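You operate a simulated robot arm through the tools that you are given. There is no shell and no other tool.

You run a simulated two-armed robot. Do the job below in one go: nothing can be reset, and whatever is moved stays where it is left.

Task
Link the grey headset pack to channel C in slot two, then stand it in the yellow tray.
Fine: switch the dock on, set the dial, press LINK; the dock is off again at the end; the other packs keep their channels. Set down upright: what you pick out.

The check looks at the end state, three seconds after you hand in, the way a careful person would. Anything else that was tipped, shoved, dropped, spilled or broken makes it a failure.

Robot
Two 7-joint arms with fingered hands on one trunk that stands fixed in place. Base frame: the origin is at the foot of the trunk, x ahead of it, y to its left, z up. Units: mm, degrees, N and s.
The left shoulder is at [61, 124, 1130], the right one opposite. With the tool pointing down near the work surface each hand reaches from about 500 to 880 mm from the base axis, measured 20 degrees to its own side. Payload 3.6 kg a hand.
Tool frame (each hand has its own): the origin (TCP) lies between the finger pads and is the grasp point; the fingertips stand 34 mm ahead of it; z points along the fingers, y is the line along which they close. The gripper opens to 116 mm; its body begins 40 mm behind the TCP. The gripper is a hand of 5 fingers: y runs from the thumb to the fingers, the wrist lies at [-16, -160, -164] in the tool frame, and closing takes about 1.5 s.
Orientation is told as [roll, pitch, yaw] about the base's x, y, z axes, in that order, counted from this pose: with the fingers straight down and the wrist toward the robot, the tool's x, y and z point along [0, 1, 0], [1, 0, 0] and [0, 0, -1] of the base frame.

Tools
- The arms move only by the tool jog_arm. It takes "left_commands", "right_commands" or both (then of equal length, played together; a hand with none holds still); each is a list of rows, each a list of 6 numbers: the shift along the base's x, y, z in units of 100 mm (1.0 is 100 mm), then the turn, a rotation vector about the base's x, y, z in units of 120 degrees (1.0 is 120 degrees). In form: [[tx, ty, tz, ax, ay, az], ...]. A call has 1 to 20 rows; each row is the pose to reach, as a shift and turn from the pose commanded when the call began. "left_fingers" and "right_fingers" are, for a hand that has rows, the gripper command, from -1 (fully open) to 1 (shut), values between in proportion, set as the call begins (left out, the last holds). A call with a number of a shift or a turn outside -1 to 1 is refused whole. Each row takes 0.2 s and may step no farther than 50 mm and 8.6 degrees from the row before; otherwise, or with a gripper value out of range, the whole call is refused. Where a pose cannot be reached the arm comes as near as it can. A force on the tool above 40 N (or 10 N above the force at the start of the call, whichever is more), or a blocked arm, ends the call early, and 0.2 s more pass. Each finger travels about 153 mm/s and halts on what it meets, pressing with about 32 N; the grip force reading is that of the motor and also rises with nothing between the fingers. The clock runs only during rows and for 0.2 s after the last one: add rows that repeat a pose to give the fingers time. The reply holds the time, the measured pose of the TCP, the force on the tool along the base axes, the opening and the grip force, in the units named above and with some noise, with the torque about the TCP (base axes, N m) and any sound that the robot's microphone picked up.
- Cameras (640 x 400 px; columns grow to the right, rows downward): "scene" is now at [155.9, -15.8, 1315.7]; the picture's right is [-0.18, -0.98, 0.00], its down [-0.43, 0.08, -0.90] and it looks along [0.88, -0.16, -0.44] (base axes); focal length 234 px, centre (320, 200). "left" rides on the left gripper at [-69, -134, -110] in its tool frame; the picture's right is [-0.77, -0.19, 0.61], its down [0.59, -0.58, 0.57] and it looks along [0.25, 0.79, 0.55] (tool axes); focal length 256 px, centre (320, 200). "right" rides on the right gripper at [69, -134, -110] in its tool frame; the picture's right is [-0.77, 0.19, -0.61], its down [-0.59, -0.58, 0.57] and it looks along [-0.25, 0.80, 0.55] (tool axes); focal length 256 px, centre (320, 200). There is no depth. A picture from a camera that has moved, and an enlarged one, comes with that camera's place and axes in the base frame and with its lens.
- grab_frame(camera): a new picture of that camera. It takes no simulated time.
- slide_trunk(by): moves the trunk up (or, below 0, down) by that many mm; the arms and the scene camera ride with it, the base frame stays. It gives what a move gives, with no picture.
- curl_fingers(index, middle, ring, little, thumb_bend, thumb_turn, hand): sets how far each is bent, from 0 (flat) to 1 (curled in); at 0.3 the hand is open as for a grip, at 0.7 the pads meet at the TCP. One left out holds its place. A second passes; each finger stops where it meets its share of the squeeze, and holds until it gets a number again. A gripper value or a shape takes the hand back. It gives what a move gives, with no picture; readings hold the bend of each and the force on index, middle, ring, little, thumb and palm. thumb_turn goes from beside the hand (0) to across from the fingers (1), as for a grip.
- hand_shape(shape, hand): the hand has 5 fingers and takes this shape, open, in about a second: jaw (thumb against the fingers, like two jaws); tri (thumb and two fingers); tip (a fingertip pinch); poke (one finger out to press); point (the index stretched); flat (the hand flat); cup (the hand cupped); fist (a fist). The gripper value then closes the fingers along that shape, each until it touches; the sizes above hold for jaw. It gives what a move gives, with no picture.
- pan_tilt(pan, tilt): turns the head with the scene camera to pan (to the left, within 86 degrees either way) and tilt (down, from -29 to 69), counted from straight ahead of the robot (the tilt from the chest, where the trunk bows). It gives what a move gives.
- close_up(camera, box): a new picture of the part [left, top, right, bottom] of that camera's present view, enlarged. It takes no simulated time.
- finish_job(): hands the job in; it is judged then, once.

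Nothing tells you positions but the pictures and the camera data. Unless the task says otherwise, let go and move clear before handing in.

The tools are called after "Call:" by a JSON object that holds its "fn" and its "kwargs". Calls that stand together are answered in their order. jog_arm: Moves the arms, as the interface text tells. Its arguments: {"type":"object","properties":{"left_commands":{"type":"array","items":{"type":"array","items":{"type":"number"}}},"left_fingers":{"type":"number"},"right_commands":{"type":"array","items":{"type":"array","items":{"type":"number"}}},"right_fingers":{"type":"number"}},"required":[]} The other tools are called the same way: slide_trunk (by) moves the trunk up or down; hand_shape (shape, hand) gives the hand a shape; curl_fingers (index, middle, ring, little, thumb_bend, thumb_turn, hand) moves the fingers one by one; pan_tilt (pan, tilt) turns the head that bears the scene camera; grab_frame (camera) takes a picture; close_up (camera, box) takes an enlarged picture of a part of a camera's view; finish_job () hands the job in.

At the start:

```text
t: 0.0
left_tool_pos: [537.2, 181.2, 1240.6]
left_tcp_rot: [0.0, -0.1, -0.1]
left_wrist_force: [0.3, -0.9, 0.1]
left_ft_torque: [-0.03, 0.03, 0.0]
left_grip_width: 115.6
left_grip_force: 0.0
left_shape: jaw
left_bend: [0.3, 0.3, 0.3, 0.3, 0.3, 0.97]
left_finger forces: [0.0, 0.0, 0.1, 0.1, 0.1, 0.0]
right_tool_pos: [494.1, -264.9, 1261.6]
right_tcp_rot: [0.1, 0.0, 0.0]
right_wrist_force: [0.4, -0.2, 0.0]
right_ft_torque: [0.01, 0.03, 0.0]
right_grip_width: 115.7
right_grip_force: 0.0
right_shape: jaw
right_bend: [0.3, 0.3, 0.3, 0.3, 0.3, 0.97]
right_finger forces: [0.0, 0.0, 0.0, 0.0, 0.1, 0.0]
trunk travel left (down, up): [-325.0, 437.0]
head pan, tilt (commanded): [-10.5, 26.2]
```

scene: 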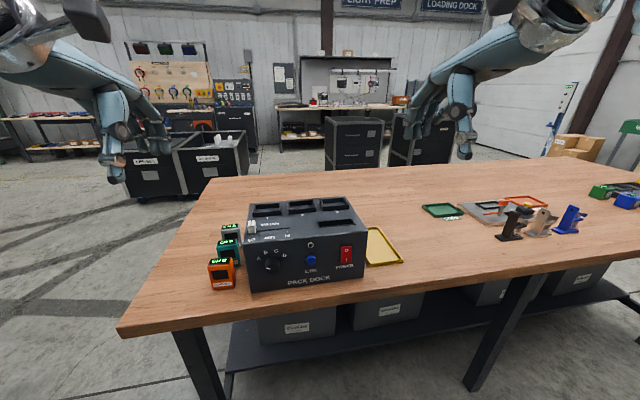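
right: 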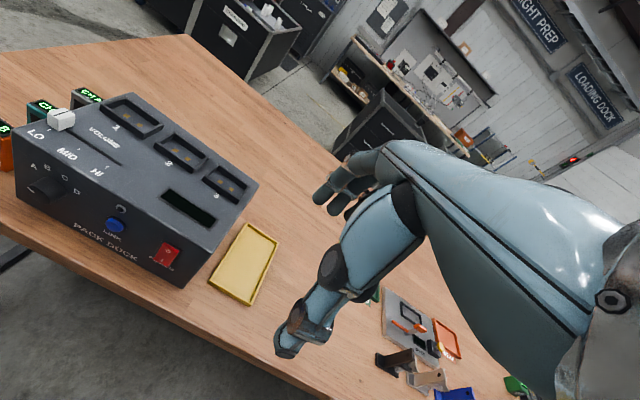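
left: 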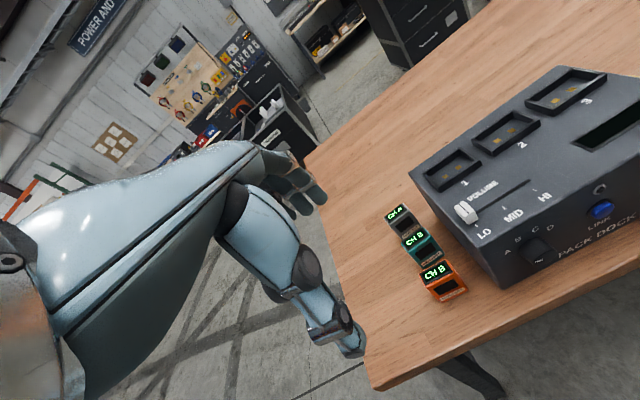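

I see a dark pack dock on the table with three slots, a volume slider, a dial, a LINK button and a red power switch. Three packs (grey, teal, orange) stand to its left and a yellow tray lies to its right. I'll look closer before moving.

Call:
{"fn": "close_up", "kwargs": {"camera": "scene", "box": [190, 180, 430, 330]}}

Call:
{"fn": "close_up", "kwargs": {"camera": "left", "box": [370, 50, 640, 320]}}

Call:
{"fn": "close_up", "kwargs": {"camera": "right", "box": [0, 70, 300, 310]}}

Call:
{"fn": "close_up", "kwargs": {"camera": "scene", "box": [400, 160, 640, 280]}}

```text
2.67 times, centred on (310, 255) of scene
camera zoom: at [155.9, -15.8, 1315.7], right [-0.18, -0.98, 0.0], down [-0.43, 0.08, -0.9], along [0.88, -0.16, -0.44], focal length 624 px, centre (347, 53)
```

zoom: 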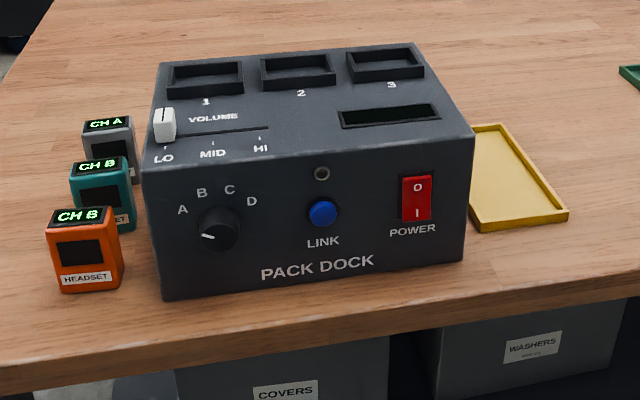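

```text
1.48 times, centred on (505, 185) of left
camera zoom: at [402.7, 112.3, 1352.3], right [-0.19, -0.77, -0.61], down [-0.58, 0.59, -0.57], along [0.79, 0.25, -0.55], focal length 379 px, centre (46, 222)
```

zoom: 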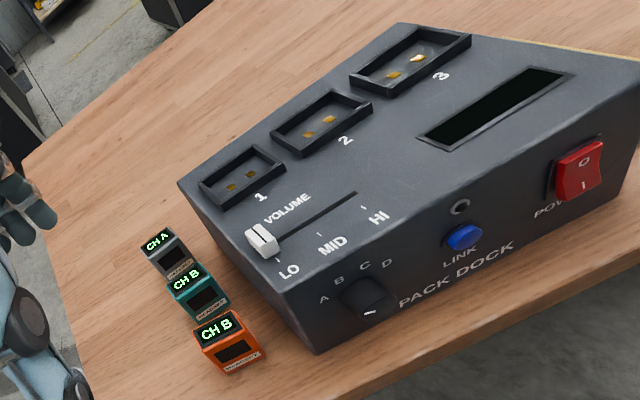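

```text
1.67 times, centred on (150, 190) of right
camera zoom: at [358.8, -195.8, 1370.5], right [0.19, -0.77, 0.61], down [-0.58, -0.59, -0.57], along [0.8, -0.25, -0.55], focal length 427 px, centre (603, 217)
```

zoom: 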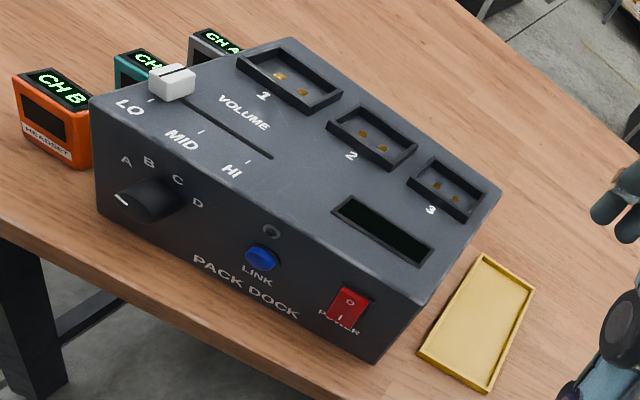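

```text
2.67 times, centred on (520, 220) of scene
camera zoom: at [155.9, -15.8, 1315.7], right [-0.18, -0.98, 0.0], down [-0.43, 0.08, -0.9], along [0.88, -0.16, -0.44], focal length 624 px, centre (-213, 147)
```

zoom: 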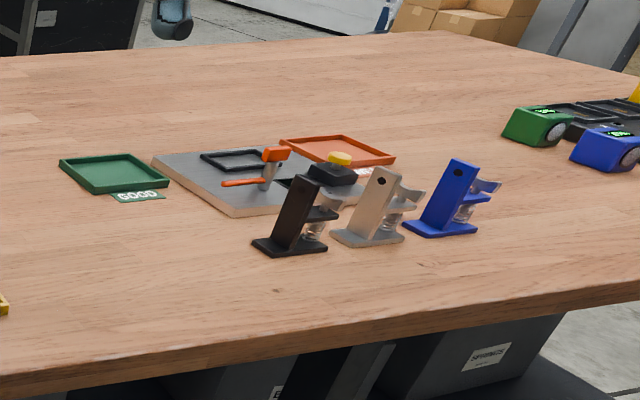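

The dock is roughly at x 582–777, y −207 to 72, with its top near z 1013 and the table near z 870. The packs stand to its left. I'll take more detailed pictures of the dial, switch, slots and packs.

Call:
{"fn": "close_up", "kwargs": {"camera": "scene", "box": [245, 240, 365, 295]}}

Call:
{"fn": "close_up", "kwargs": {"camera": "left", "box": [370, 190, 490, 310]}}

Call:
{"fn": "close_up", "kwargs": {"camera": "scene", "box": [195, 195, 275, 300]}}

Call:
{"fn": "close_up", "kwargs": {"camera": "scene", "box": [240, 190, 420, 270]}}

```text
5.33 times, centred on (305, 268) of scene
camera zoom: at [155.9, -15.8, 1315.7], right [-0.18, -0.98, 0.0], down [-0.43, 0.08, -0.9], along [0.88, -0.16, -0.44], focal length 1248 px, centre (400, -160)
```

zoom: 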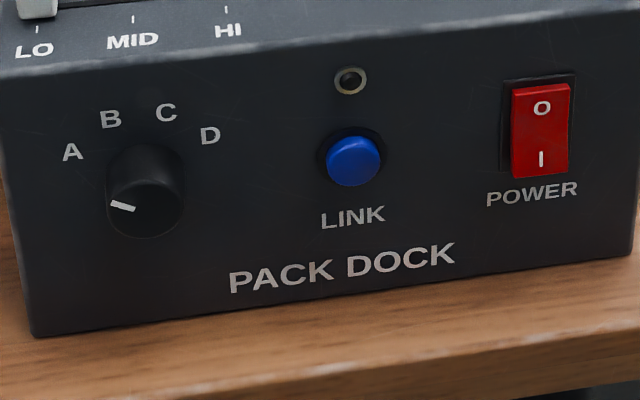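

```text
3.33 times, centred on (430, 250) of left
camera zoom: at [402.7, 112.3, 1352.3], right [-0.19, -0.77, -0.61], down [-0.58, 0.59, -0.57], along [0.79, 0.25, -0.55], focal length 853 px, centre (-47, 33)
```

zoom: 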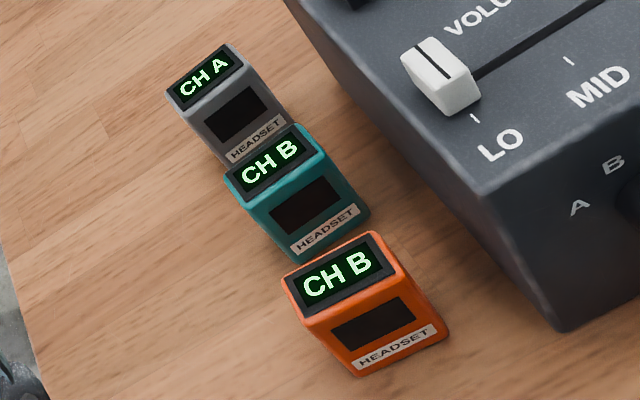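

```text
3.81 times, centred on (235, 248) of scene
camera zoom: at [155.9, -15.8, 1315.7], right [-0.18, -0.98, 0.0], down [-0.43, 0.08, -0.9], along [0.88, -0.16, -0.44], focal length 891 px, centre (644, 19)
```

zoom: 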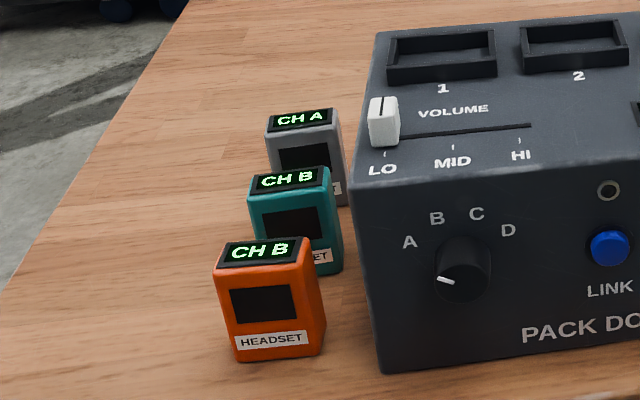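

```text
3.56 times, centred on (330, 230) of scene
camera zoom: at [155.9, -15.8, 1315.7], right [-0.18, -0.98, 0.0], down [-0.43, 0.08, -0.9], along [0.88, -0.16, -0.44], focal length 832 px, centre (284, 93)
```

zoom: 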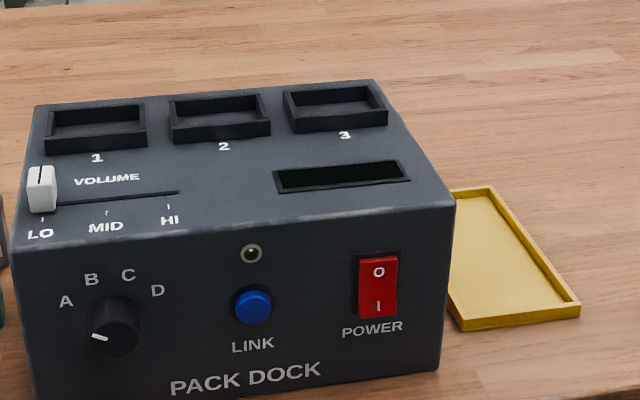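

Measuring from several views, the grey pack sits at about (770, 138), behind the teal and orange packs. It's roughly 55 wide, 28 deep and 76 tall. The dial points at A and the power rocker shows O on top and I at the bottom. Next I'll try hand shapes in free space to see where the fingertips go.

Call:
{"fn": "hand_shape", "kwargs": {"shape": "poke", "hand": "right"}}

Call:
{"fn": "grab_frame", "kwargs": {"camera": "right"}}

Call:
{"fn": "grab_frame", "kwargs": {"camera": "left"}}

Call:
{"fn": "pan_tilt", "kwargs": {"pan": -25, "tilt": 10}}

Call:
{"fn": "grab_frame", "kwargs": {"camera": "scene"}}

```text
t: 0.9
left_tool_pos: [536.3, 180.5, 1241.3]
left_tcp_rot: [0.0, 0.0, 0.0]
left_wrist_force: [0.1, 0.0, 0.3]
left_ft_torque: [-0.01, -0.03, 0.01]
left_grip_width: 115.7
left_grip_force: 0.0
left_shape: jaw
left_bend: [0.3, 0.3, 0.3, 0.3, 0.3, 0.97]
left_finger forces: [0.0, 0.0, 0.0, 0.1, 0.1, 0.1]
right_tool_pos: [494.4, -263.7, 1260.8]
right_tcp_rot: [0.0, 0.1, 0.0]
right_wrist_force: [-0.3, 0.5, 0.0]
right_ft_torque: [0.03, -0.01, 0.02]
right_grip_width: 0.0
right_grip_force: 0.0
right_shape: poke
right_bend: [0.7, 0.7, 0.98, 0.98, 0.0, 1.0]
right_finger forces: [0.0, 0.1, 0.0, 0.0, 0.0, 0.0]
trunk travel left (down, up): [-325.0, 437.0]
head pan, tilt (commanded): [-10.5, 26.2]
```

```text
taken
camera right: at [358.8, -195.7, 1370.5], right [0.19, -0.77, 0.61], down [-0.58, -0.59, -0.57], along [0.8, -0.25, -0.55], focal length 256 px, centre (320, 200)
```

right: 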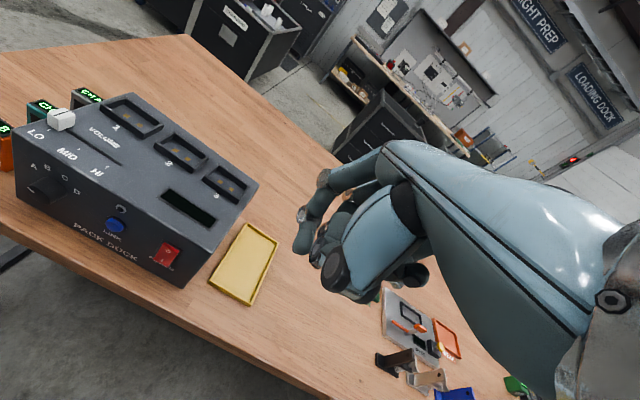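

```text
taken
camera left: at [402.7, 112.4, 1352.3], right [-0.19, -0.77, -0.61], down [-0.58, 0.59, -0.57], along [0.79, 0.25, -0.55], focal length 256 px, centre (320, 200)
```

left: 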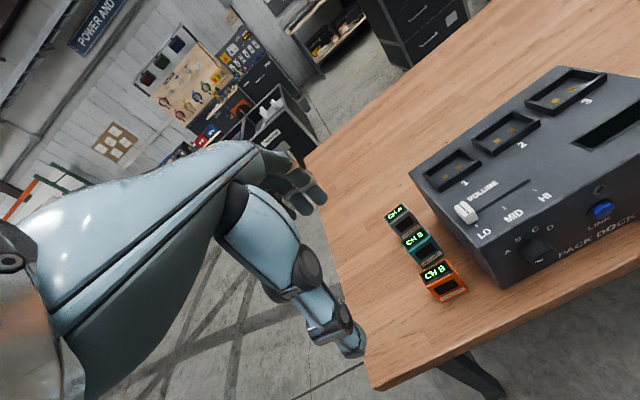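

```text
t: 1.7
left_tool_pos: [536.3, 181.2, 1241.8]
left_tcp_rot: [0.0, 0.1, 0.1]
left_wrist_force: [1.1, -0.7, -0.4]
left_ft_torque: [0.0, 0.01, -0.02]
left_grip_width: 115.9
left_grip_force: 0.1
left_shape: jaw
left_bend: [0.3, 0.3, 0.3, 0.3, 0.3, 0.97]
left_finger forces: [0.0, 0.0, 0.0, 0.1, 0.1, 0.0]
right_tool_pos: [493.6, -265.2, 1259.9]
right_tcp_rot: [0.1, -0.1, 0.0]
right_wrist_force: [0.2, 0.1, -0.2]
right_ft_torque: [-0.01, -0.02, 0.01]
right_grip_width: 0.0
right_grip_force: 0.0
right_shape: poke
right_bend: [0.7, 0.7, 0.98, 0.98, 0.0, 1.0]
right_finger forces: [0.0, 0.0, 0.0, 0.0, 0.1, 0.0]
trunk travel left (down, up): [-325.0, 437.0]
head pan, tilt (commanded): [-25.0, 10.0]
```

```text
taken
camera scene: at [150.0, -38.3, 1341.9], right [-0.42, -0.91, 0.0], down [-0.16, 0.07, -0.98], along [0.89, -0.42, -0.17], focal length 234 px, centre (320, 200)
```

scene: 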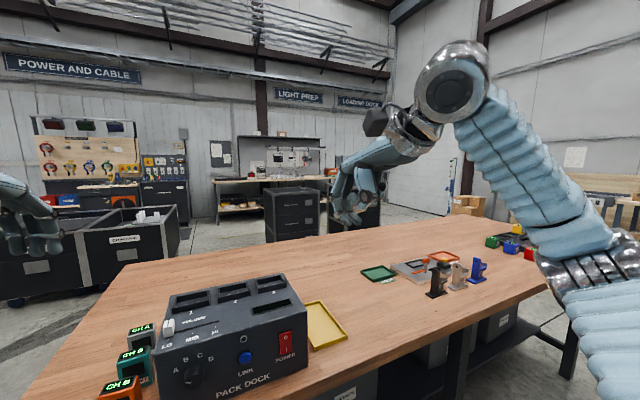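

The poke shape bends the index and middle fingers down along the tool direction. I'll zoom in on the hand to find the fingertip.

Call:
{"fn": "close_up", "kwargs": {"camera": "right", "box": [270, 130, 450, 310]}}

Call:
{"fn": "close_up", "kwargs": {"camera": "scene", "box": [310, 100, 430, 240]}}

Call:
{"fn": "close_up", "kwargs": {"camera": "scene", "box": [90, 270, 350, 400]}}

```text
2.22 times, centred on (360, 220) of right
camera zoom: at [358.8, -195.7, 1370.5], right [0.19, -0.77, 0.61], down [-0.58, -0.59, -0.57], along [0.8, -0.25, -0.55], focal length 569 px, centre (231, 156)
```

zoom: 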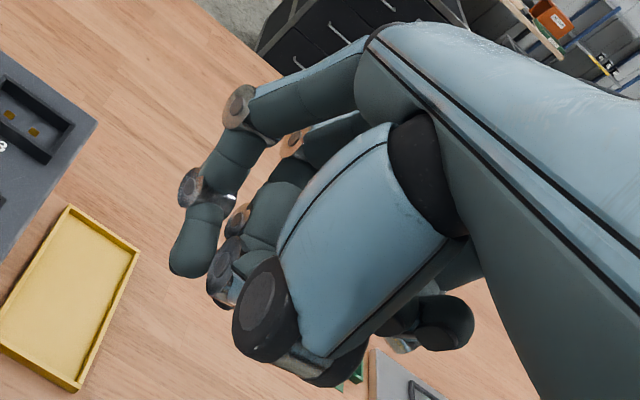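

```text
2.86 times, centred on (370, 170) of scene
camera zoom: at [150.0, -38.3, 1341.9], right [-0.42, -0.91, 0.0], down [-0.16, 0.07, -0.98], along [0.89, -0.42, -0.17], focal length 668 px, centre (177, 286)
```

zoom: 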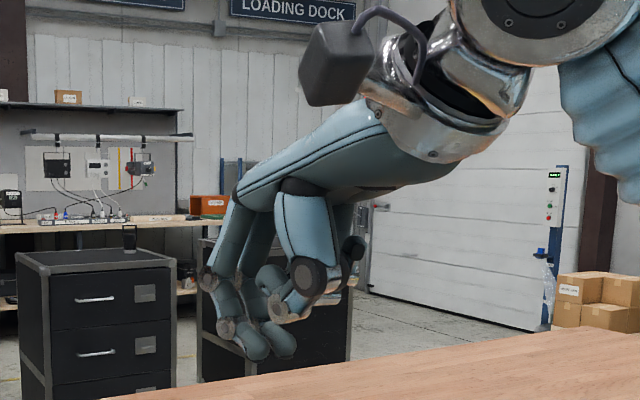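

```text
2.46 times, centred on (220, 335) of scene
camera zoom: at [150.0, -38.3, 1341.9], right [-0.42, -0.91, 0.0], down [-0.16, 0.07, -0.98], along [0.89, -0.42, -0.17], focal length 576 px, centre (566, -132)
```

zoom: 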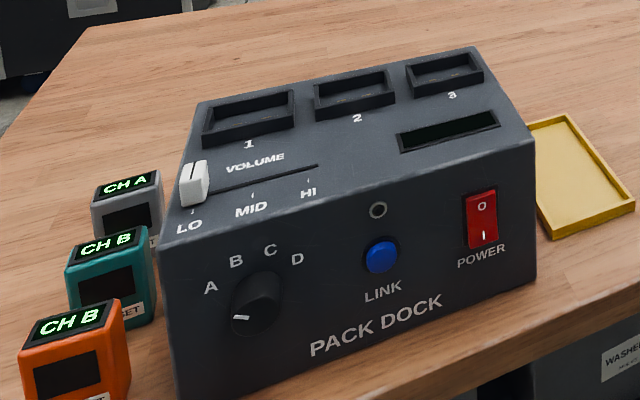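

The controls are all at z≈951: dial centre y≈15, LINK y≈−73, power rocker y≈−158, on the front face at x≈582. I'll curl everything but the right index finger and turn the right hand so it points forward, well above the table, to check that the arm can do it.

Call:
{"fn": "curl_fingers", "kwargs": {"hand": "right", "index": 0.7, "middle": 1.0, "ring": 1.0, "little": 1.0}}

Call:
{"fn": "jog_arm", "kwargs": {"right_commands": [[-0.01, 0.04, -0.07, -0.0385, -0.0385, 0.0385], [-0.02, 0.08, -0.14, -0.077, -0.077, 0.077], [-0.03, 0.13, -0.2, -0.1155, -0.1155, 0.1155], [-0.04, 0.17, -0.27, -0.154, -0.154, 0.154], [-0.05, 0.22, -0.33, -0.1925, -0.1925, 0.1925], [-0.06, 0.26, -0.4, -0.231, -0.231, 0.231], [-0.07, 0.3, -0.47, -0.2695, -0.2695, 0.2695], [-0.08, 0.34, -0.53, -0.308, -0.308, 0.308], [-0.09, 0.39, -0.6, -0.3465, -0.3465, 0.3465], [-0.1, 0.43, -0.67, -0.385, -0.385, 0.385], [-0.11, 0.48, -0.73, -0.4235, -0.4235, 0.4235], [-0.12, 0.52, -0.8, -0.462, -0.462, 0.462], [-0.13, 0.56, -0.87, -0.5005, -0.5005, 0.5005], [-0.14, 0.6, -0.93, -0.539, -0.539, 0.539], [-0.14, 0.65, -1.0, -0.577, -0.577, 0.577]]}}

Call:
{"fn": "grab_frame", "kwargs": {"camera": "scene"}}

Call:
{"fn": "grab_frame", "kwargs": {"camera": "right"}}

```text
t: 2.7
left_tool_pos: [536.7, 180.9, 1241.1]
left_tcp_rot: [0.0, 0.0, -0.1]
left_wrist_force: [0.2, -0.5, -0.1]
left_ft_torque: [-0.03, 0.01, 0.0]
left_grip_width: 115.7
left_grip_force: 0.1
left_shape: jaw
left_bend: [0.3, 0.3, 0.3, 0.3, 0.3, 0.97]
left_finger forces: [0.0, 0.0, 0.0, 0.0, 0.0, 0.0]
right_tool_pos: [493.4, -263.6, 1259.7]
right_tcp_rot: [0.0, 0.0, 0.0]
right_wrist_force: [-0.3, 0.5, -1.5]
right_ft_torque: [0.04, -0.01, -0.01]
right_grip_width: 32.8
right_grip_force: 0.0
right_shape: fingers
right_bend: [0.7, 0.99, 1.0, 1.0, 0.0, 1.0]
right_finger forces: [0.0, 0.0, 0.0, 0.0, 0.0, 0.0]
trunk travel left (down, up): [-325.0, 437.0]
head pan, tilt (commanded): [-25.0, 10.0]
```

```text
t: 5.9
left_tool_pos: [536.7, 181.9, 1240.8]
left_tcp_rot: [0.0, 0.0, 0.0]
left_wrist_force: [0.2, -0.4, -0.3]
left_ft_torque: [0.0, -0.01, 0.04]
left_grip_width: 116.0
left_grip_force: 0.0
left_shape: jaw
left_bend: [0.3, 0.3, 0.3, 0.3, 0.3, 0.97]
left_finger forces: [0.0, 0.0, 0.0, 0.0, 0.0, 0.1]
right_tool_pos: [479.4, -198.3, 1159.6]
right_tcp_rot: [-90.1, 0.0, 90.0]
right_wrist_force: [-0.2, -0.6, -0.8]
right_ft_torque: [0.0, -0.03, -0.01]
right_grip_width: 32.5
right_grip_force: 0.0
right_shape: fingers
right_bend: [0.7, 0.99, 1.0, 1.0, 0.0, 1.0]
right_finger forces: [0.1, 0.1, 0.0, 0.0, 0.0, 0.0]
trunk travel left (down, up): [-325.0, 437.0]
head pan, tilt (commanded): [-25.0, 10.0]
```

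```text
taken
camera scene: at [150.3, -38.3, 1341.9], right [-0.42, -0.91, 0.0], down [-0.16, 0.07, -0.98], along [0.89, -0.42, -0.17], focal length 234 px, centre (320, 200)
```

scene: 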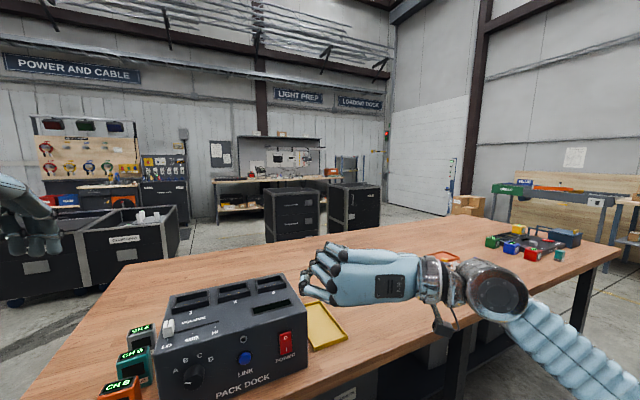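

```text
taken
camera right: at [368.8, -333.4, 1091.0], right [-0.61, 0.18, 0.77], down [0.57, -0.58, 0.59], along [0.55, 0.8, 0.25], focal length 256 px, centre (320, 200)
```

right: 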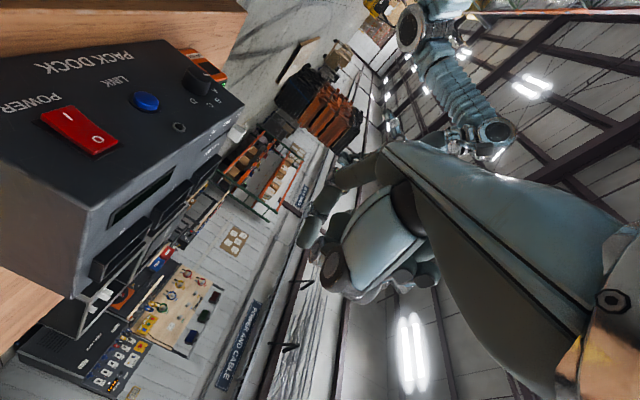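

The arm reached the forward-pointing pose cleanly. Now I'll bring the index finger down in front of the power rocker, keeping about 50 mm clear of the dock face.

Call:
{"fn": "jog_arm", "kwargs": {"right_commands": [[0.0, 0.1, -0.25, 0, 0, 0], [0.0, 0.2, -0.5, 0, 0, 0], [0.0, 0.3, -0.75, 0, 0, 0], [0.0, 0.39, -1.0, 0, 0, 0]]}}

Call:
{"fn": "jog_arm", "kwargs": {"right_commands": [[0.0, 0.0, -0.25, 0, 0, 0], [0.0, 0.0, -0.5, 0, 0, 0], [0.0, 0.0, -0.75, 0, 0, 0], [0.0, 0.0, -1.0, 0, 0, 0]]}}

Call:
{"fn": "pan_tilt", "kwargs": {"pan": -20, "tilt": 38}}

Call:
{"fn": "grab_frame", "kwargs": {"camera": "scene"}}

Call:
{"fn": "grab_frame", "kwargs": {"camera": "right"}}

```text
t: 6.9
left_tool_pos: [536.2, 182.0, 1242.0]
left_tcp_rot: [0.1, 0.0, 0.1]
left_wrist_force: [0.0, -0.4, 0.3]
left_ft_torque: [-0.02, 0.01, -0.02]
left_grip_width: 115.8
left_grip_force: 0.1
left_shape: jaw
left_bend: [0.3, 0.3, 0.3, 0.3, 0.3, 0.97]
left_finger forces: [0.1, 0.0, 0.1, 0.0, 0.1, 0.1]
right_tool_pos: [479.0, -158.5, 1061.5]
right_tcp_rot: [-90.0, -0.1, 90.0]
right_wrist_force: [0.0, -0.4, -0.2]
right_ft_torque: [-0.01, 0.01, 0.0]
right_grip_width: 32.9
right_grip_force: 0.0
right_shape: fingers
right_bend: [0.7, 0.99, 1.0, 1.0, 0.0, 1.0]
right_finger forces: [0.0, 0.1, 0.1, 0.0, 0.1, 0.0]
trunk travel left (down, up): [-325.0, 437.0]
head pan, tilt (commanded): [-25.0, 10.0]
```

```text
t: 7.9
left_tool_pos: [536.5, 180.8, 1241.4]
left_tcp_rot: [0.0, 0.0, 0.0]
left_wrist_force: [-0.4, -0.3, -0.1]
left_ft_torque: [-0.02, -0.01, 0.0]
left_grip_width: 115.9
left_grip_force: 0.1
left_shape: jaw
left_bend: [0.3, 0.3, 0.3, 0.3, 0.3, 0.97]
left_finger forces: [0.0, 0.1, 0.0, 0.0, 0.0, 0.0]
right_tool_pos: [478.0, -161.2, 961.4]
right_tcp_rot: [-90.0, -0.1, 90.0]
right_wrist_force: [0.0, -0.3, -0.5]
right_ft_torque: [-0.01, 0.0, 0.04]
right_grip_width: 32.5
right_grip_force: 0.0
right_shape: fingers
right_bend: [0.7, 0.99, 1.0, 1.0, 0.0, 1.0]
right_finger forces: [0.0, 0.0, 0.0, 0.0, 0.1, 0.0]
trunk travel left (down, up): [-325.0, 437.0]
head pan, tilt (commanded): [-25.0, 10.0]
```

```text
t: 8.8
left_tool_pos: [536.6, 181.7, 1242.4]
left_tcp_rot: [-0.1, -0.1, 0.0]
left_wrist_force: [0.0, 0.3, -0.8]
left_ft_torque: [0.03, 0.02, -0.01]
left_grip_width: 115.8
left_grip_force: 0.2
left_shape: jaw
left_bend: [0.3, 0.3, 0.3, 0.3, 0.3, 0.97]
left_finger forces: [0.0, 0.0, 0.1, 0.0, 0.0, 0.0]
right_tool_pos: [479.8, -159.1, 961.5]
right_tcp_rot: [-90.0, 0.0, 90.1]
right_wrist_force: [0.8, 0.2, 0.5]
right_ft_torque: [-0.02, -0.02, 0.0]
right_grip_width: 32.4
right_grip_force: 0.1
right_shape: fingers
right_bend: [0.7, 0.99, 1.0, 1.0, 0.0, 1.0]
right_finger forces: [0.0, 0.1, 0.0, 0.0, 0.0, 0.0]
trunk travel left (down, up): [-325.0, 437.0]
head pan, tilt (commanded): [-20.0, 38.0]
```

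```text
taken
camera scene: at [146.7, -28.6, 1297.3], right [-0.34, -0.94, 0.0], down [-0.58, 0.21, -0.79], along [0.74, -0.27, -0.62], focal length 234 px, centre (320, 200)
```

scene: 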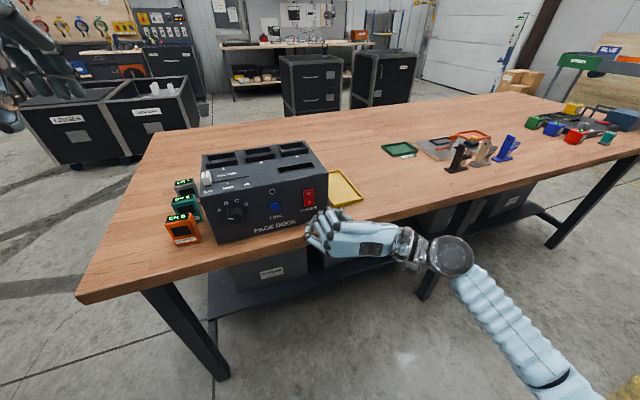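

```text
taken
camera right: at [368.0, -294.3, 891.8], right [-0.61, 0.19, 0.77], down [0.57, -0.58, 0.59], along [0.55, 0.79, 0.25], focal length 256 px, centre (320, 200)
```

right: 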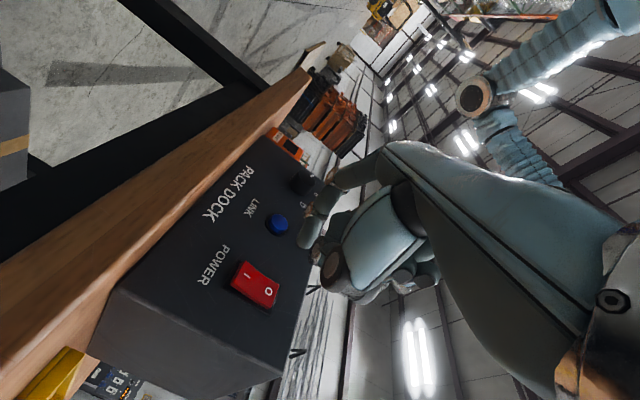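

Call:
{"fn": "close_up", "kwargs": {"camera": "scene", "box": [255, 170, 375, 260]}}

Call:
{"fn": "close_up", "kwargs": {"camera": "right", "box": [180, 160, 380, 320]}}

```text
4.44 times, centred on (315, 215) of scene
camera zoom: at [146.7, -28.6, 1297.3], right [-0.34, -0.94, 0.0], down [-0.58, 0.21, -0.79], along [0.74, -0.27, -0.62], focal length 1040 px, centre (342, 133)
```

zoom: 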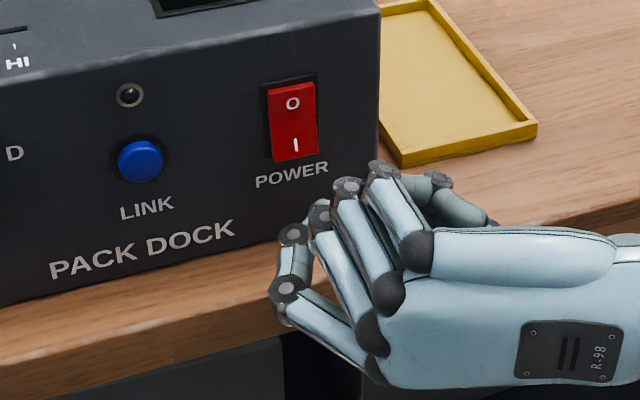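

```text
2.50 times, centred on (280, 240) of right
camera zoom: at [368.0, -294.3, 891.8], right [-0.61, 0.19, 0.77], down [0.57, -0.58, 0.59], along [0.55, 0.79, 0.25], focal length 640 px, centre (420, 100)
```

zoom: 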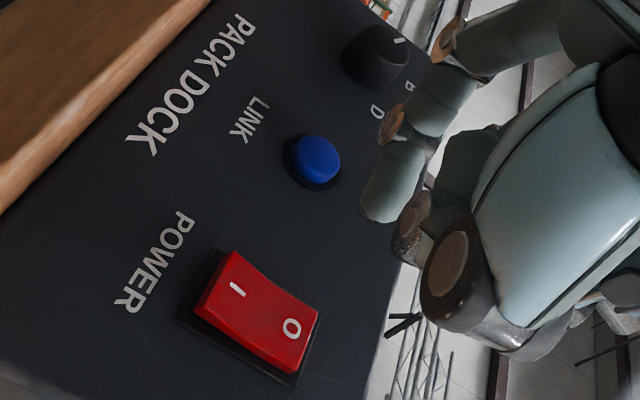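

The index tip looks to be about 34 mm ahead of the tool point, as expected. Before pressing, I'll check how far forward the thumb sticks out.

Call:
{"fn": "close_up", "kwargs": {"camera": "right", "box": [280, 150, 460, 320]}}

Call:
{"fn": "close_up", "kwargs": {"camera": "scene", "box": [295, 190, 365, 265]}}

Call:
{"fn": "grab_frame", "kwargs": {"camera": "left"}}

```text
2.35 times, centred on (370, 235) of right
camera zoom: at [368.0, -294.3, 891.8], right [-0.61, 0.19, 0.77], down [0.57, -0.58, 0.59], along [0.55, 0.79, 0.25], focal length 602 px, centre (202, 118)
```

zoom: 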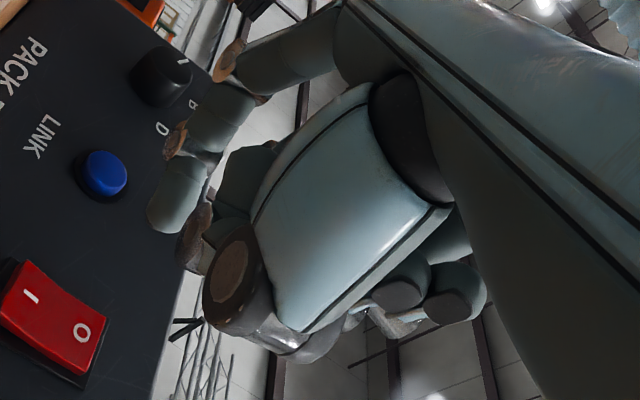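

```text
5.33 times, centred on (330, 228) of scene
camera zoom: at [146.7, -28.6, 1297.3], right [-0.34, -0.94, 0.0], down [-0.58, 0.21, -0.79], along [0.74, -0.27, -0.62], focal length 1248 px, centre (267, 53)
```

zoom: 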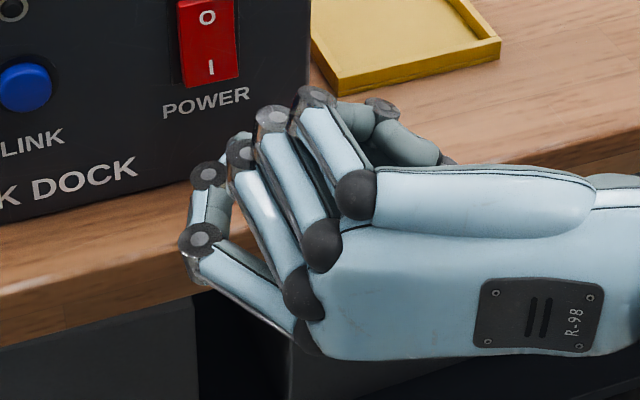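

```text
taken
camera left: at [402.6, 112.4, 1352.3], right [-0.19, -0.77, -0.61], down [-0.58, 0.59, -0.57], along [0.8, 0.25, -0.55], focal length 256 px, centre (320, 200)
```

left: 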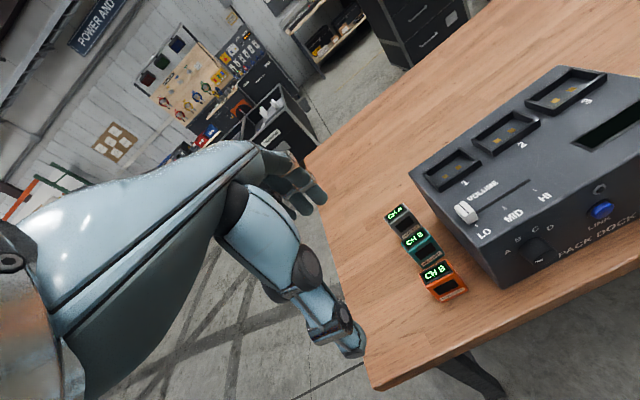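

The thumb joint sits behind the index tip, so it won't touch the dock. I'll lower the finger to the "I" end of the rocker (z≈935) and move in closer.

Call:
{"fn": "jog_arm", "kwargs": {"right_commands": [[0.0, 0.0, -0.1, 0, 0, 0], [0.1, 0.0, -0.19, 0, 0, 0], [0.25, 0.0, -0.19, 0, 0, 0], [0.42, 0.0, -0.19, 0, 0, 0]]}}

Call:
{"fn": "close_up", "kwargs": {"camera": "right", "box": [180, 120, 380, 280]}}

Call:
{"fn": "close_up", "kwargs": {"camera": "scene", "box": [270, 170, 350, 240]}}

```text
t: 9.8
left_tool_pos: [535.9, 181.3, 1241.3]
left_tcp_rot: [0.0, -0.1, 0.1]
left_wrist_force: [0.3, -0.1, -0.2]
left_ft_torque: [0.02, -0.01, -0.03]
left_grip_width: 116.1
left_grip_force: 0.1
left_shape: jaw
left_bend: [0.3, 0.3, 0.3, 0.3, 0.3, 0.97]
left_finger forces: [0.1, 0.0, 0.1, 0.1, 0.1, 0.1]
right_tool_pos: [521.2, -159.7, 941.9]
right_tcp_rot: [-89.9, 0.0, 90.0]
right_wrist_force: [-0.2, 0.6, -0.6]
right_ft_torque: [-0.01, -0.01, 0.01]
right_grip_width: 32.8
right_grip_force: 0.0
right_shape: fingers
right_bend: [0.7, 0.99, 1.0, 1.0, 0.0, 1.0]
right_finger forces: [0.0, 0.1, 0.1, 0.0, 0.1, 0.0]
trunk travel left (down, up): [-325.0, 437.0]
head pan, tilt (commanded): [-20.0, 38.0]
```

```text
2.50 times, centred on (280, 200) of right
camera zoom: at [410.0, -295.0, 872.8], right [-0.61, 0.19, 0.77], down [0.57, -0.58, 0.59], along [0.55, 0.79, 0.25], focal length 640 px, centre (420, 200)
```

zoom: 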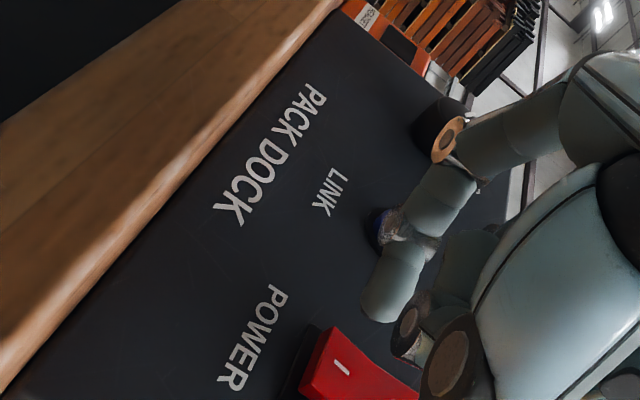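

```text
5.71 times, centred on (310, 205) of scene
camera zoom: at [147.0, -28.4, 1297.2], right [-0.34, -0.94, 0.0], down [-0.58, 0.21, -0.79], along [0.74, -0.27, -0.62], focal length 1337 px, centre (377, 171)
```

zoom: 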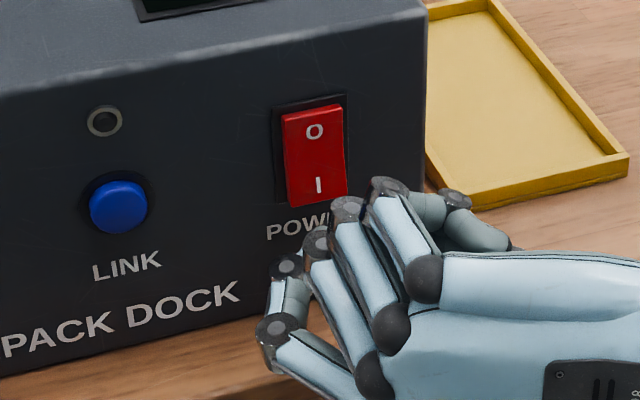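

The fingertip lines up with the "I" end. I'll push in with small steps to switch the dock on.

Call:
{"fn": "jog_arm", "kwargs": {"right_commands": [[0.1, 0, 0, 0, 0, 0], [0.16, 0, 0, 0, 0, 0], [0.2, 0, 0, 0, 0, 0], [0.23, 0, 0, 0, 0, 0], [0.26, 0, 0, 0, 0, 0], [0.29, 0, 0, 0, 0, 0], [0.32, 0, 0, 0, 0, 0]]}}

Call:
{"fn": "close_up", "kwargs": {"camera": "scene", "box": [190, 140, 350, 240]}}

Call:
{"fn": "close_up", "kwargs": {"camera": "right", "box": [180, 120, 380, 280]}}

```text
t: 11.4
left_tool_pos: [533.8, 181.0, 1242.0]
left_tcp_rot: [0.0, -0.2, 0.0]
left_wrist_force: [0.4, 0.3, -0.2]
left_ft_torque: [0.03, 0.02, -0.02]
left_grip_width: 115.9
left_grip_force: 0.1
left_shape: jaw
left_bend: [0.3, 0.3, 0.3, 0.3, 0.3, 0.97]
left_finger forces: [0.0, 0.0, 0.0, 0.1, 0.0, 0.0]
right_tool_pos: [550.1, -159.8, 940.4]
right_tcp_rot: [-89.9, 0.0, 90.2]
right_wrist_force: [-16.8, 1.9, -4.6]
right_ft_torque: [-0.04, 0.2, 0.16]
right_grip_width: 30.0
right_grip_force: 8.5
right_shape: fingers
right_bend: [0.72, 0.99, 1.0, 1.0, 0.0, 1.0]
right_finger forces: [17.4, 0.0, 0.0, 0.0, 0.1, 0.1]
trunk travel left (down, up): [-325.0, 437.0]
head pan, tilt (commanded): [-20.0, 38.0]
```

```text
4.00 times, centred on (270, 190) of scene
camera zoom: at [144.4, -28.2, 1297.4], right [-0.34, -0.94, 0.0], down [-0.58, 0.21, -0.79], along [0.74, -0.27, -0.61], focal length 936 px, centre (520, 240)
```

zoom: 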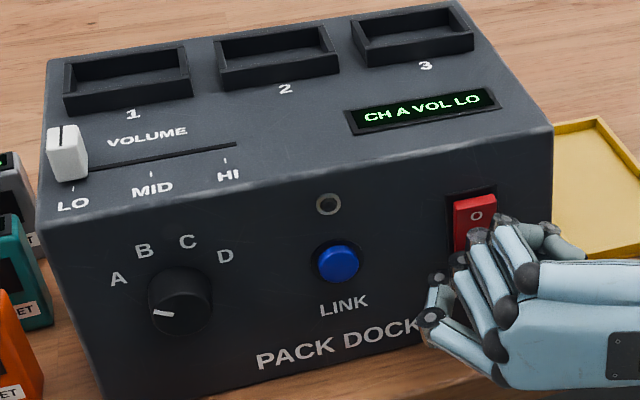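

```text
2.50 times, centred on (280, 200) of right
camera zoom: at [439.6, -294.0, 872.5], right [-0.61, 0.19, 0.77], down [0.57, -0.57, 0.59], along [0.55, 0.8, 0.25], focal length 640 px, centre (420, 200)
```

zoom: 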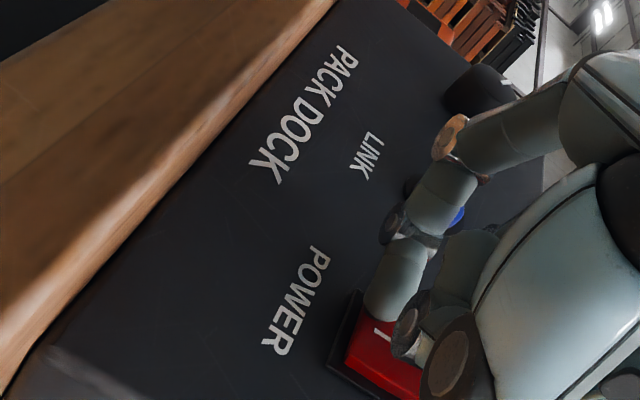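

The dock is on; its display reads "CH A VOL LO". Next I'll back away and set the right hand to a three-finger pinch for the dial.

Call:
{"fn": "jog_arm", "kwargs": {"right_commands": [[-0.15, 0, 0, 0, 0, 0], [-0.35, 0, 0, 0, 0, 0], [-0.6, 0.1, 0.1, 0, 0, 0], [-0.9, 0.2, 0.1, 0, 0, 0]]}}

Call:
{"fn": "hand_shape", "kwargs": {"shape": "tri", "hand": "right"}}

Call:
{"fn": "grab_frame", "kwargs": {"camera": "right"}}

Call:
{"fn": "close_up", "kwargs": {"camera": "scene", "box": [210, 150, 400, 270]}}

```text
t: 12.4
left_tool_pos: [535.9, 180.6, 1242.0]
left_tcp_rot: [0.0, 0.0, -0.1]
left_wrist_force: [-0.4, 0.0, 0.0]
left_ft_torque: [-0.01, 0.01, 0.03]
left_grip_width: 116.0
left_grip_force: 0.1
left_shape: jaw
left_bend: [0.3, 0.3, 0.3, 0.3, 0.3, 0.97]
left_finger forces: [0.0, 0.1, 0.0, 0.1, 0.0, 0.0]
right_tool_pos: [462.5, -139.5, 952.4]
right_tcp_rot: [-90.0, 0.0, 89.9]
right_wrist_force: [-0.4, 0.2, 0.0]
right_ft_torque: [0.02, 0.0, -0.03]
right_grip_width: 32.6
right_grip_force: 0.1
right_shape: fingers
right_bend: [0.7, 0.99, 1.0, 1.0, 0.0, 1.0]
right_finger forces: [0.0, 0.1, 0.1, 0.0, 0.0, 0.1]
trunk travel left (down, up): [-325.0, 437.0]
head pan, tilt (commanded): [-20.0, 38.0]
```

```text
t: 13.3
left_tool_pos: [536.8, 181.2, 1240.8]
left_tcp_rot: [0.0, 0.0, -0.1]
left_wrist_force: [-0.3, 0.1, -0.6]
left_ft_torque: [0.02, 0.01, 0.01]
left_grip_width: 115.8
left_grip_force: 0.0
left_shape: jaw
left_bend: [0.3, 0.3, 0.3, 0.3, 0.3, 0.97]
left_finger forces: [0.0, 0.0, 0.0, 0.1, 0.1, 0.0]
right_tool_pos: [463.7, -140.4, 952.3]
right_tcp_rot: [-89.9, 0.0, 90.0]
right_wrist_force: [0.2, 0.2, 0.9]
right_ft_torque: [0.02, -0.01, 0.03]
right_grip_width: 115.9
right_grip_force: 0.0
right_shape: tri
right_bend: [0.3, 0.3, 0.98, 0.98, 0.3, 0.97]
right_finger forces: [0.0, 0.0, 0.0, 0.0, 0.0, 0.0]
trunk travel left (down, up): [-325.0, 437.0]
head pan, tilt (commanded): [-20.0, 38.0]
```

```text
taken
camera right: at [352.4, -274.2, 882.9], right [-0.61, 0.19, 0.77], down [0.57, -0.58, 0.59], along [0.55, 0.79, 0.25], focal length 256 px, centre (320, 200)
```

right: 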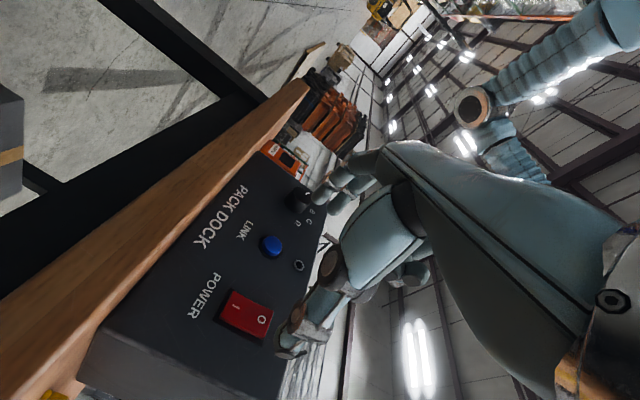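

```text
3.33 times, centred on (305, 210) of scene
camera zoom: at [146.7, -28.5, 1297.3], right [-0.34, -0.94, 0.0], down [-0.58, 0.21, -0.79], along [0.74, -0.27, -0.62], focal length 780 px, centre (370, 167)
```

zoom: 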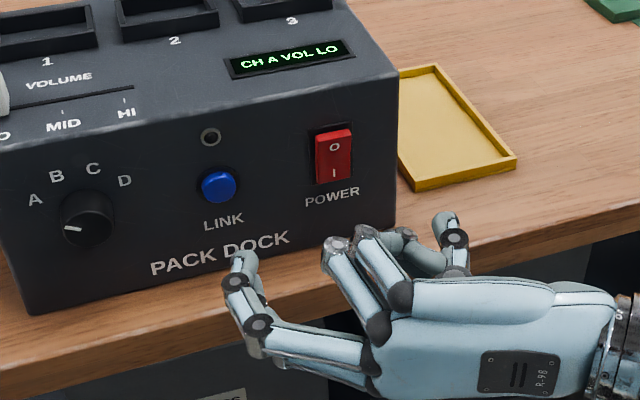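

I'll narrow the pinch to about 58 mm, roll the wrist up 30° and move in front of the dial (y≈15), staying clear of LINK.

Call:
{"fn": "jog_arm", "kwargs": {"right_commands": [[0.0, 0.2, 0.0, -0.0625, 0, 0], [0.0, 0.4, 0.0, -0.125, 0, 0], [0.0, 0.6, 0.0, -0.1875, 0, 0], [0.0, 0.8, 0.0, -0.25, 0, 0]], "right_fingers": 0.0}}

Call:
{"fn": "jog_arm", "kwargs": {"right_commands": [[0.0, 0.2, 0.0, 0, 0, 0], [0.0, 0.4, 0.0, 0, 0, 0], [0.0, 0.6, 0.0, 0, 0, 0], [0.0, 0.75, 0.0, 0, 0, 0]]}}

Call:
{"fn": "pan_tilt", "kwargs": {"pan": 0, "tilt": 40}}

Call:
{"fn": "grab_frame", "kwargs": {"camera": "scene"}}

Call:
{"fn": "grab_frame", "kwargs": {"camera": "right"}}

Call:
{"fn": "grab_frame", "kwargs": {"camera": "left"}}

```text
t: 14.3
left_tool_pos: [536.2, 181.7, 1240.9]
left_tcp_rot: [0.0, 0.1, 0.0]
left_wrist_force: [-0.4, 0.3, -0.3]
left_ft_torque: [0.02, 0.0, 0.0]
left_grip_width: 115.6
left_grip_force: 0.1
left_shape: jaw
left_bend: [0.3, 0.3, 0.3, 0.3, 0.3, 0.97]
left_finger forces: [0.0, 0.0, 0.0, 0.0, 0.1, 0.0]
right_tool_pos: [463.7, -58.5, 950.9]
right_tcp_rot: [-89.9, 30.1, 90.1]
right_wrist_force: [0.1, 0.5, -0.3]
right_ft_torque: [-0.01, 0.01, -0.02]
right_grip_width: 58.3
right_grip_force: 0.1
right_shape: tri
right_bend: [0.43, 0.45, 0.98, 0.98, 0.64, 1.0]
right_finger forces: [0.0, 0.0, 0.0, 0.0, 0.0, 0.0]
trunk travel left (down, up): [-325.0, 437.0]
head pan, tilt (commanded): [-20.0, 38.0]
```

```text
t: 15.3
left_tool_pos: [536.6, 181.6, 1241.5]
left_tcp_rot: [0.0, 0.0, 0.0]
left_wrist_force: [-0.2, 0.9, 1.0]
left_ft_torque: [-0.04, 0.0, -0.02]
left_grip_width: 115.8
left_grip_force: 0.1
left_shape: jaw
left_bend: [0.3, 0.3, 0.3, 0.3, 0.3, 0.97]
left_finger forces: [0.0, 0.0, 0.0, 0.0, 0.0, 0.0]
right_tool_pos: [463.2, 12.4, 950.8]
right_tcp_rot: [-90.0, 30.0, 90.0]
right_wrist_force: [0.1, -0.4, -0.1]
right_ft_torque: [0.01, 0.0, 0.0]
right_grip_width: 58.1
right_grip_force: 0.0
right_shape: tri
right_bend: [0.43, 0.45, 0.98, 0.98, 0.64, 1.0]
right_finger forces: [0.0, 0.0, 0.0, 0.0, 0.0, 0.0]
trunk travel left (down, up): [-325.0, 437.0]
head pan, tilt (commanded): [-20.0, 38.0]
```

```text
t: 16.1
left_tool_pos: [535.7, 182.2, 1241.6]
left_tcp_rot: [0.0, -0.1, 0.0]
left_wrist_force: [0.3, 0.1, 0.3]
left_ft_torque: [0.01, 0.0, 0.01]
left_grip_width: 115.9
left_grip_force: 0.0
left_shape: jaw
left_bend: [0.3, 0.3, 0.3, 0.3, 0.3, 0.97]
left_finger forces: [0.1, 0.0, 0.1, 0.1, 0.0, 0.0]
right_tool_pos: [463.8, 12.6, 951.3]
right_tcp_rot: [-90.0, 30.1, 90.0]
right_wrist_force: [0.4, 0.2, -0.7]
right_ft_torque: [0.02, 0.03, -0.03]
right_grip_width: 58.6
right_grip_force: 0.0
right_shape: tri
right_bend: [0.43, 0.45, 0.98, 0.98, 0.64, 1.0]
right_finger forces: [0.0, 0.0, 0.1, 0.0, 0.0, 0.0]
trunk travel left (down, up): [-325.0, 437.0]
head pan, tilt (commanded): [0.0, 40.0]
```

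```text
taken
camera scene: at [150.6, 1.0, 1294.3], right [0.0, -1.0, 0.0], down [-0.64, 0.0, -0.77], along [0.77, 0.0, -0.64], focal length 234 px, centre (320, 200)
```

scene: 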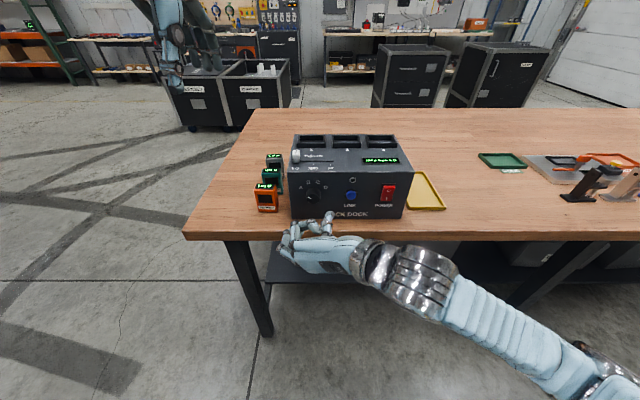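

```text
taken
camera right: at [352.5, -137.5, 958.6], right [-0.61, 0.55, 0.57], down [0.57, -0.21, 0.8], along [0.55, 0.81, -0.18], focal length 256 px, centre (320, 200)
```

right: 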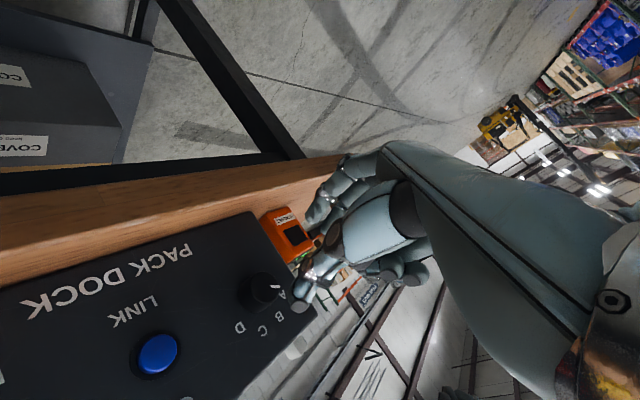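

```text
taken
camera left: at [402.7, 112.5, 1352.3], right [-0.19, -0.77, -0.61], down [-0.58, 0.59, -0.57], along [0.8, 0.25, -0.55], focal length 256 px, centre (320, 200)
```

left: 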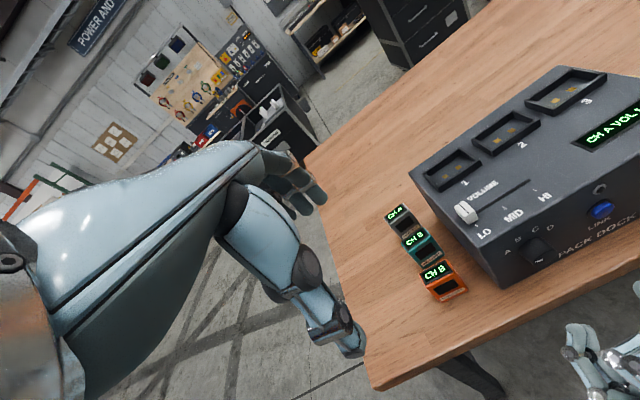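

Call:
{"fn": "close_up", "kwargs": {"camera": "scene", "box": [265, 155, 385, 280]}}

Call:
{"fn": "close_up", "kwargs": {"camera": "right", "box": [220, 140, 440, 320]}}

```text
3.20 times, centred on (325, 218) of scene
camera zoom: at [150.6, 1.0, 1294.3], right [0.0, -1.0, 0.0], down [-0.64, 0.0, -0.77], along [0.77, 0.0, -0.64], focal length 749 px, centre (304, 144)
```

zoom: 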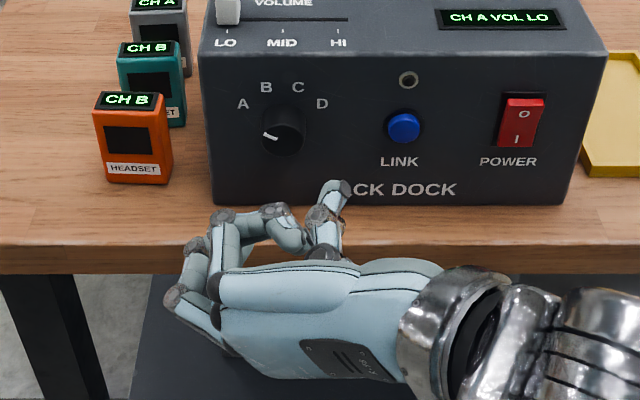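

```text
2.22 times, centred on (330, 230) of right
camera zoom: at [352.5, -137.5, 958.6], right [-0.61, 0.55, 0.57], down [0.57, -0.21, 0.8], along [0.55, 0.81, -0.18], focal length 569 px, centre (298, 133)
```

zoom: 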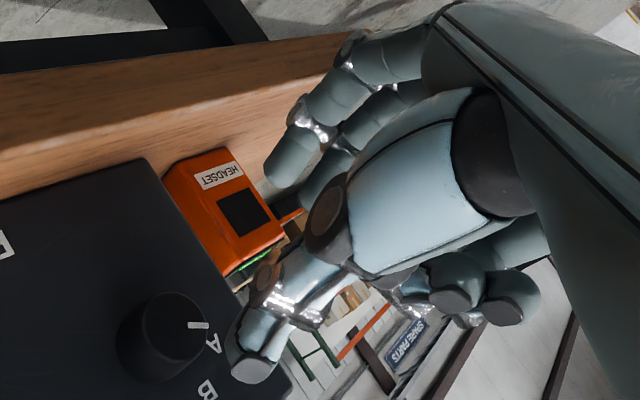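

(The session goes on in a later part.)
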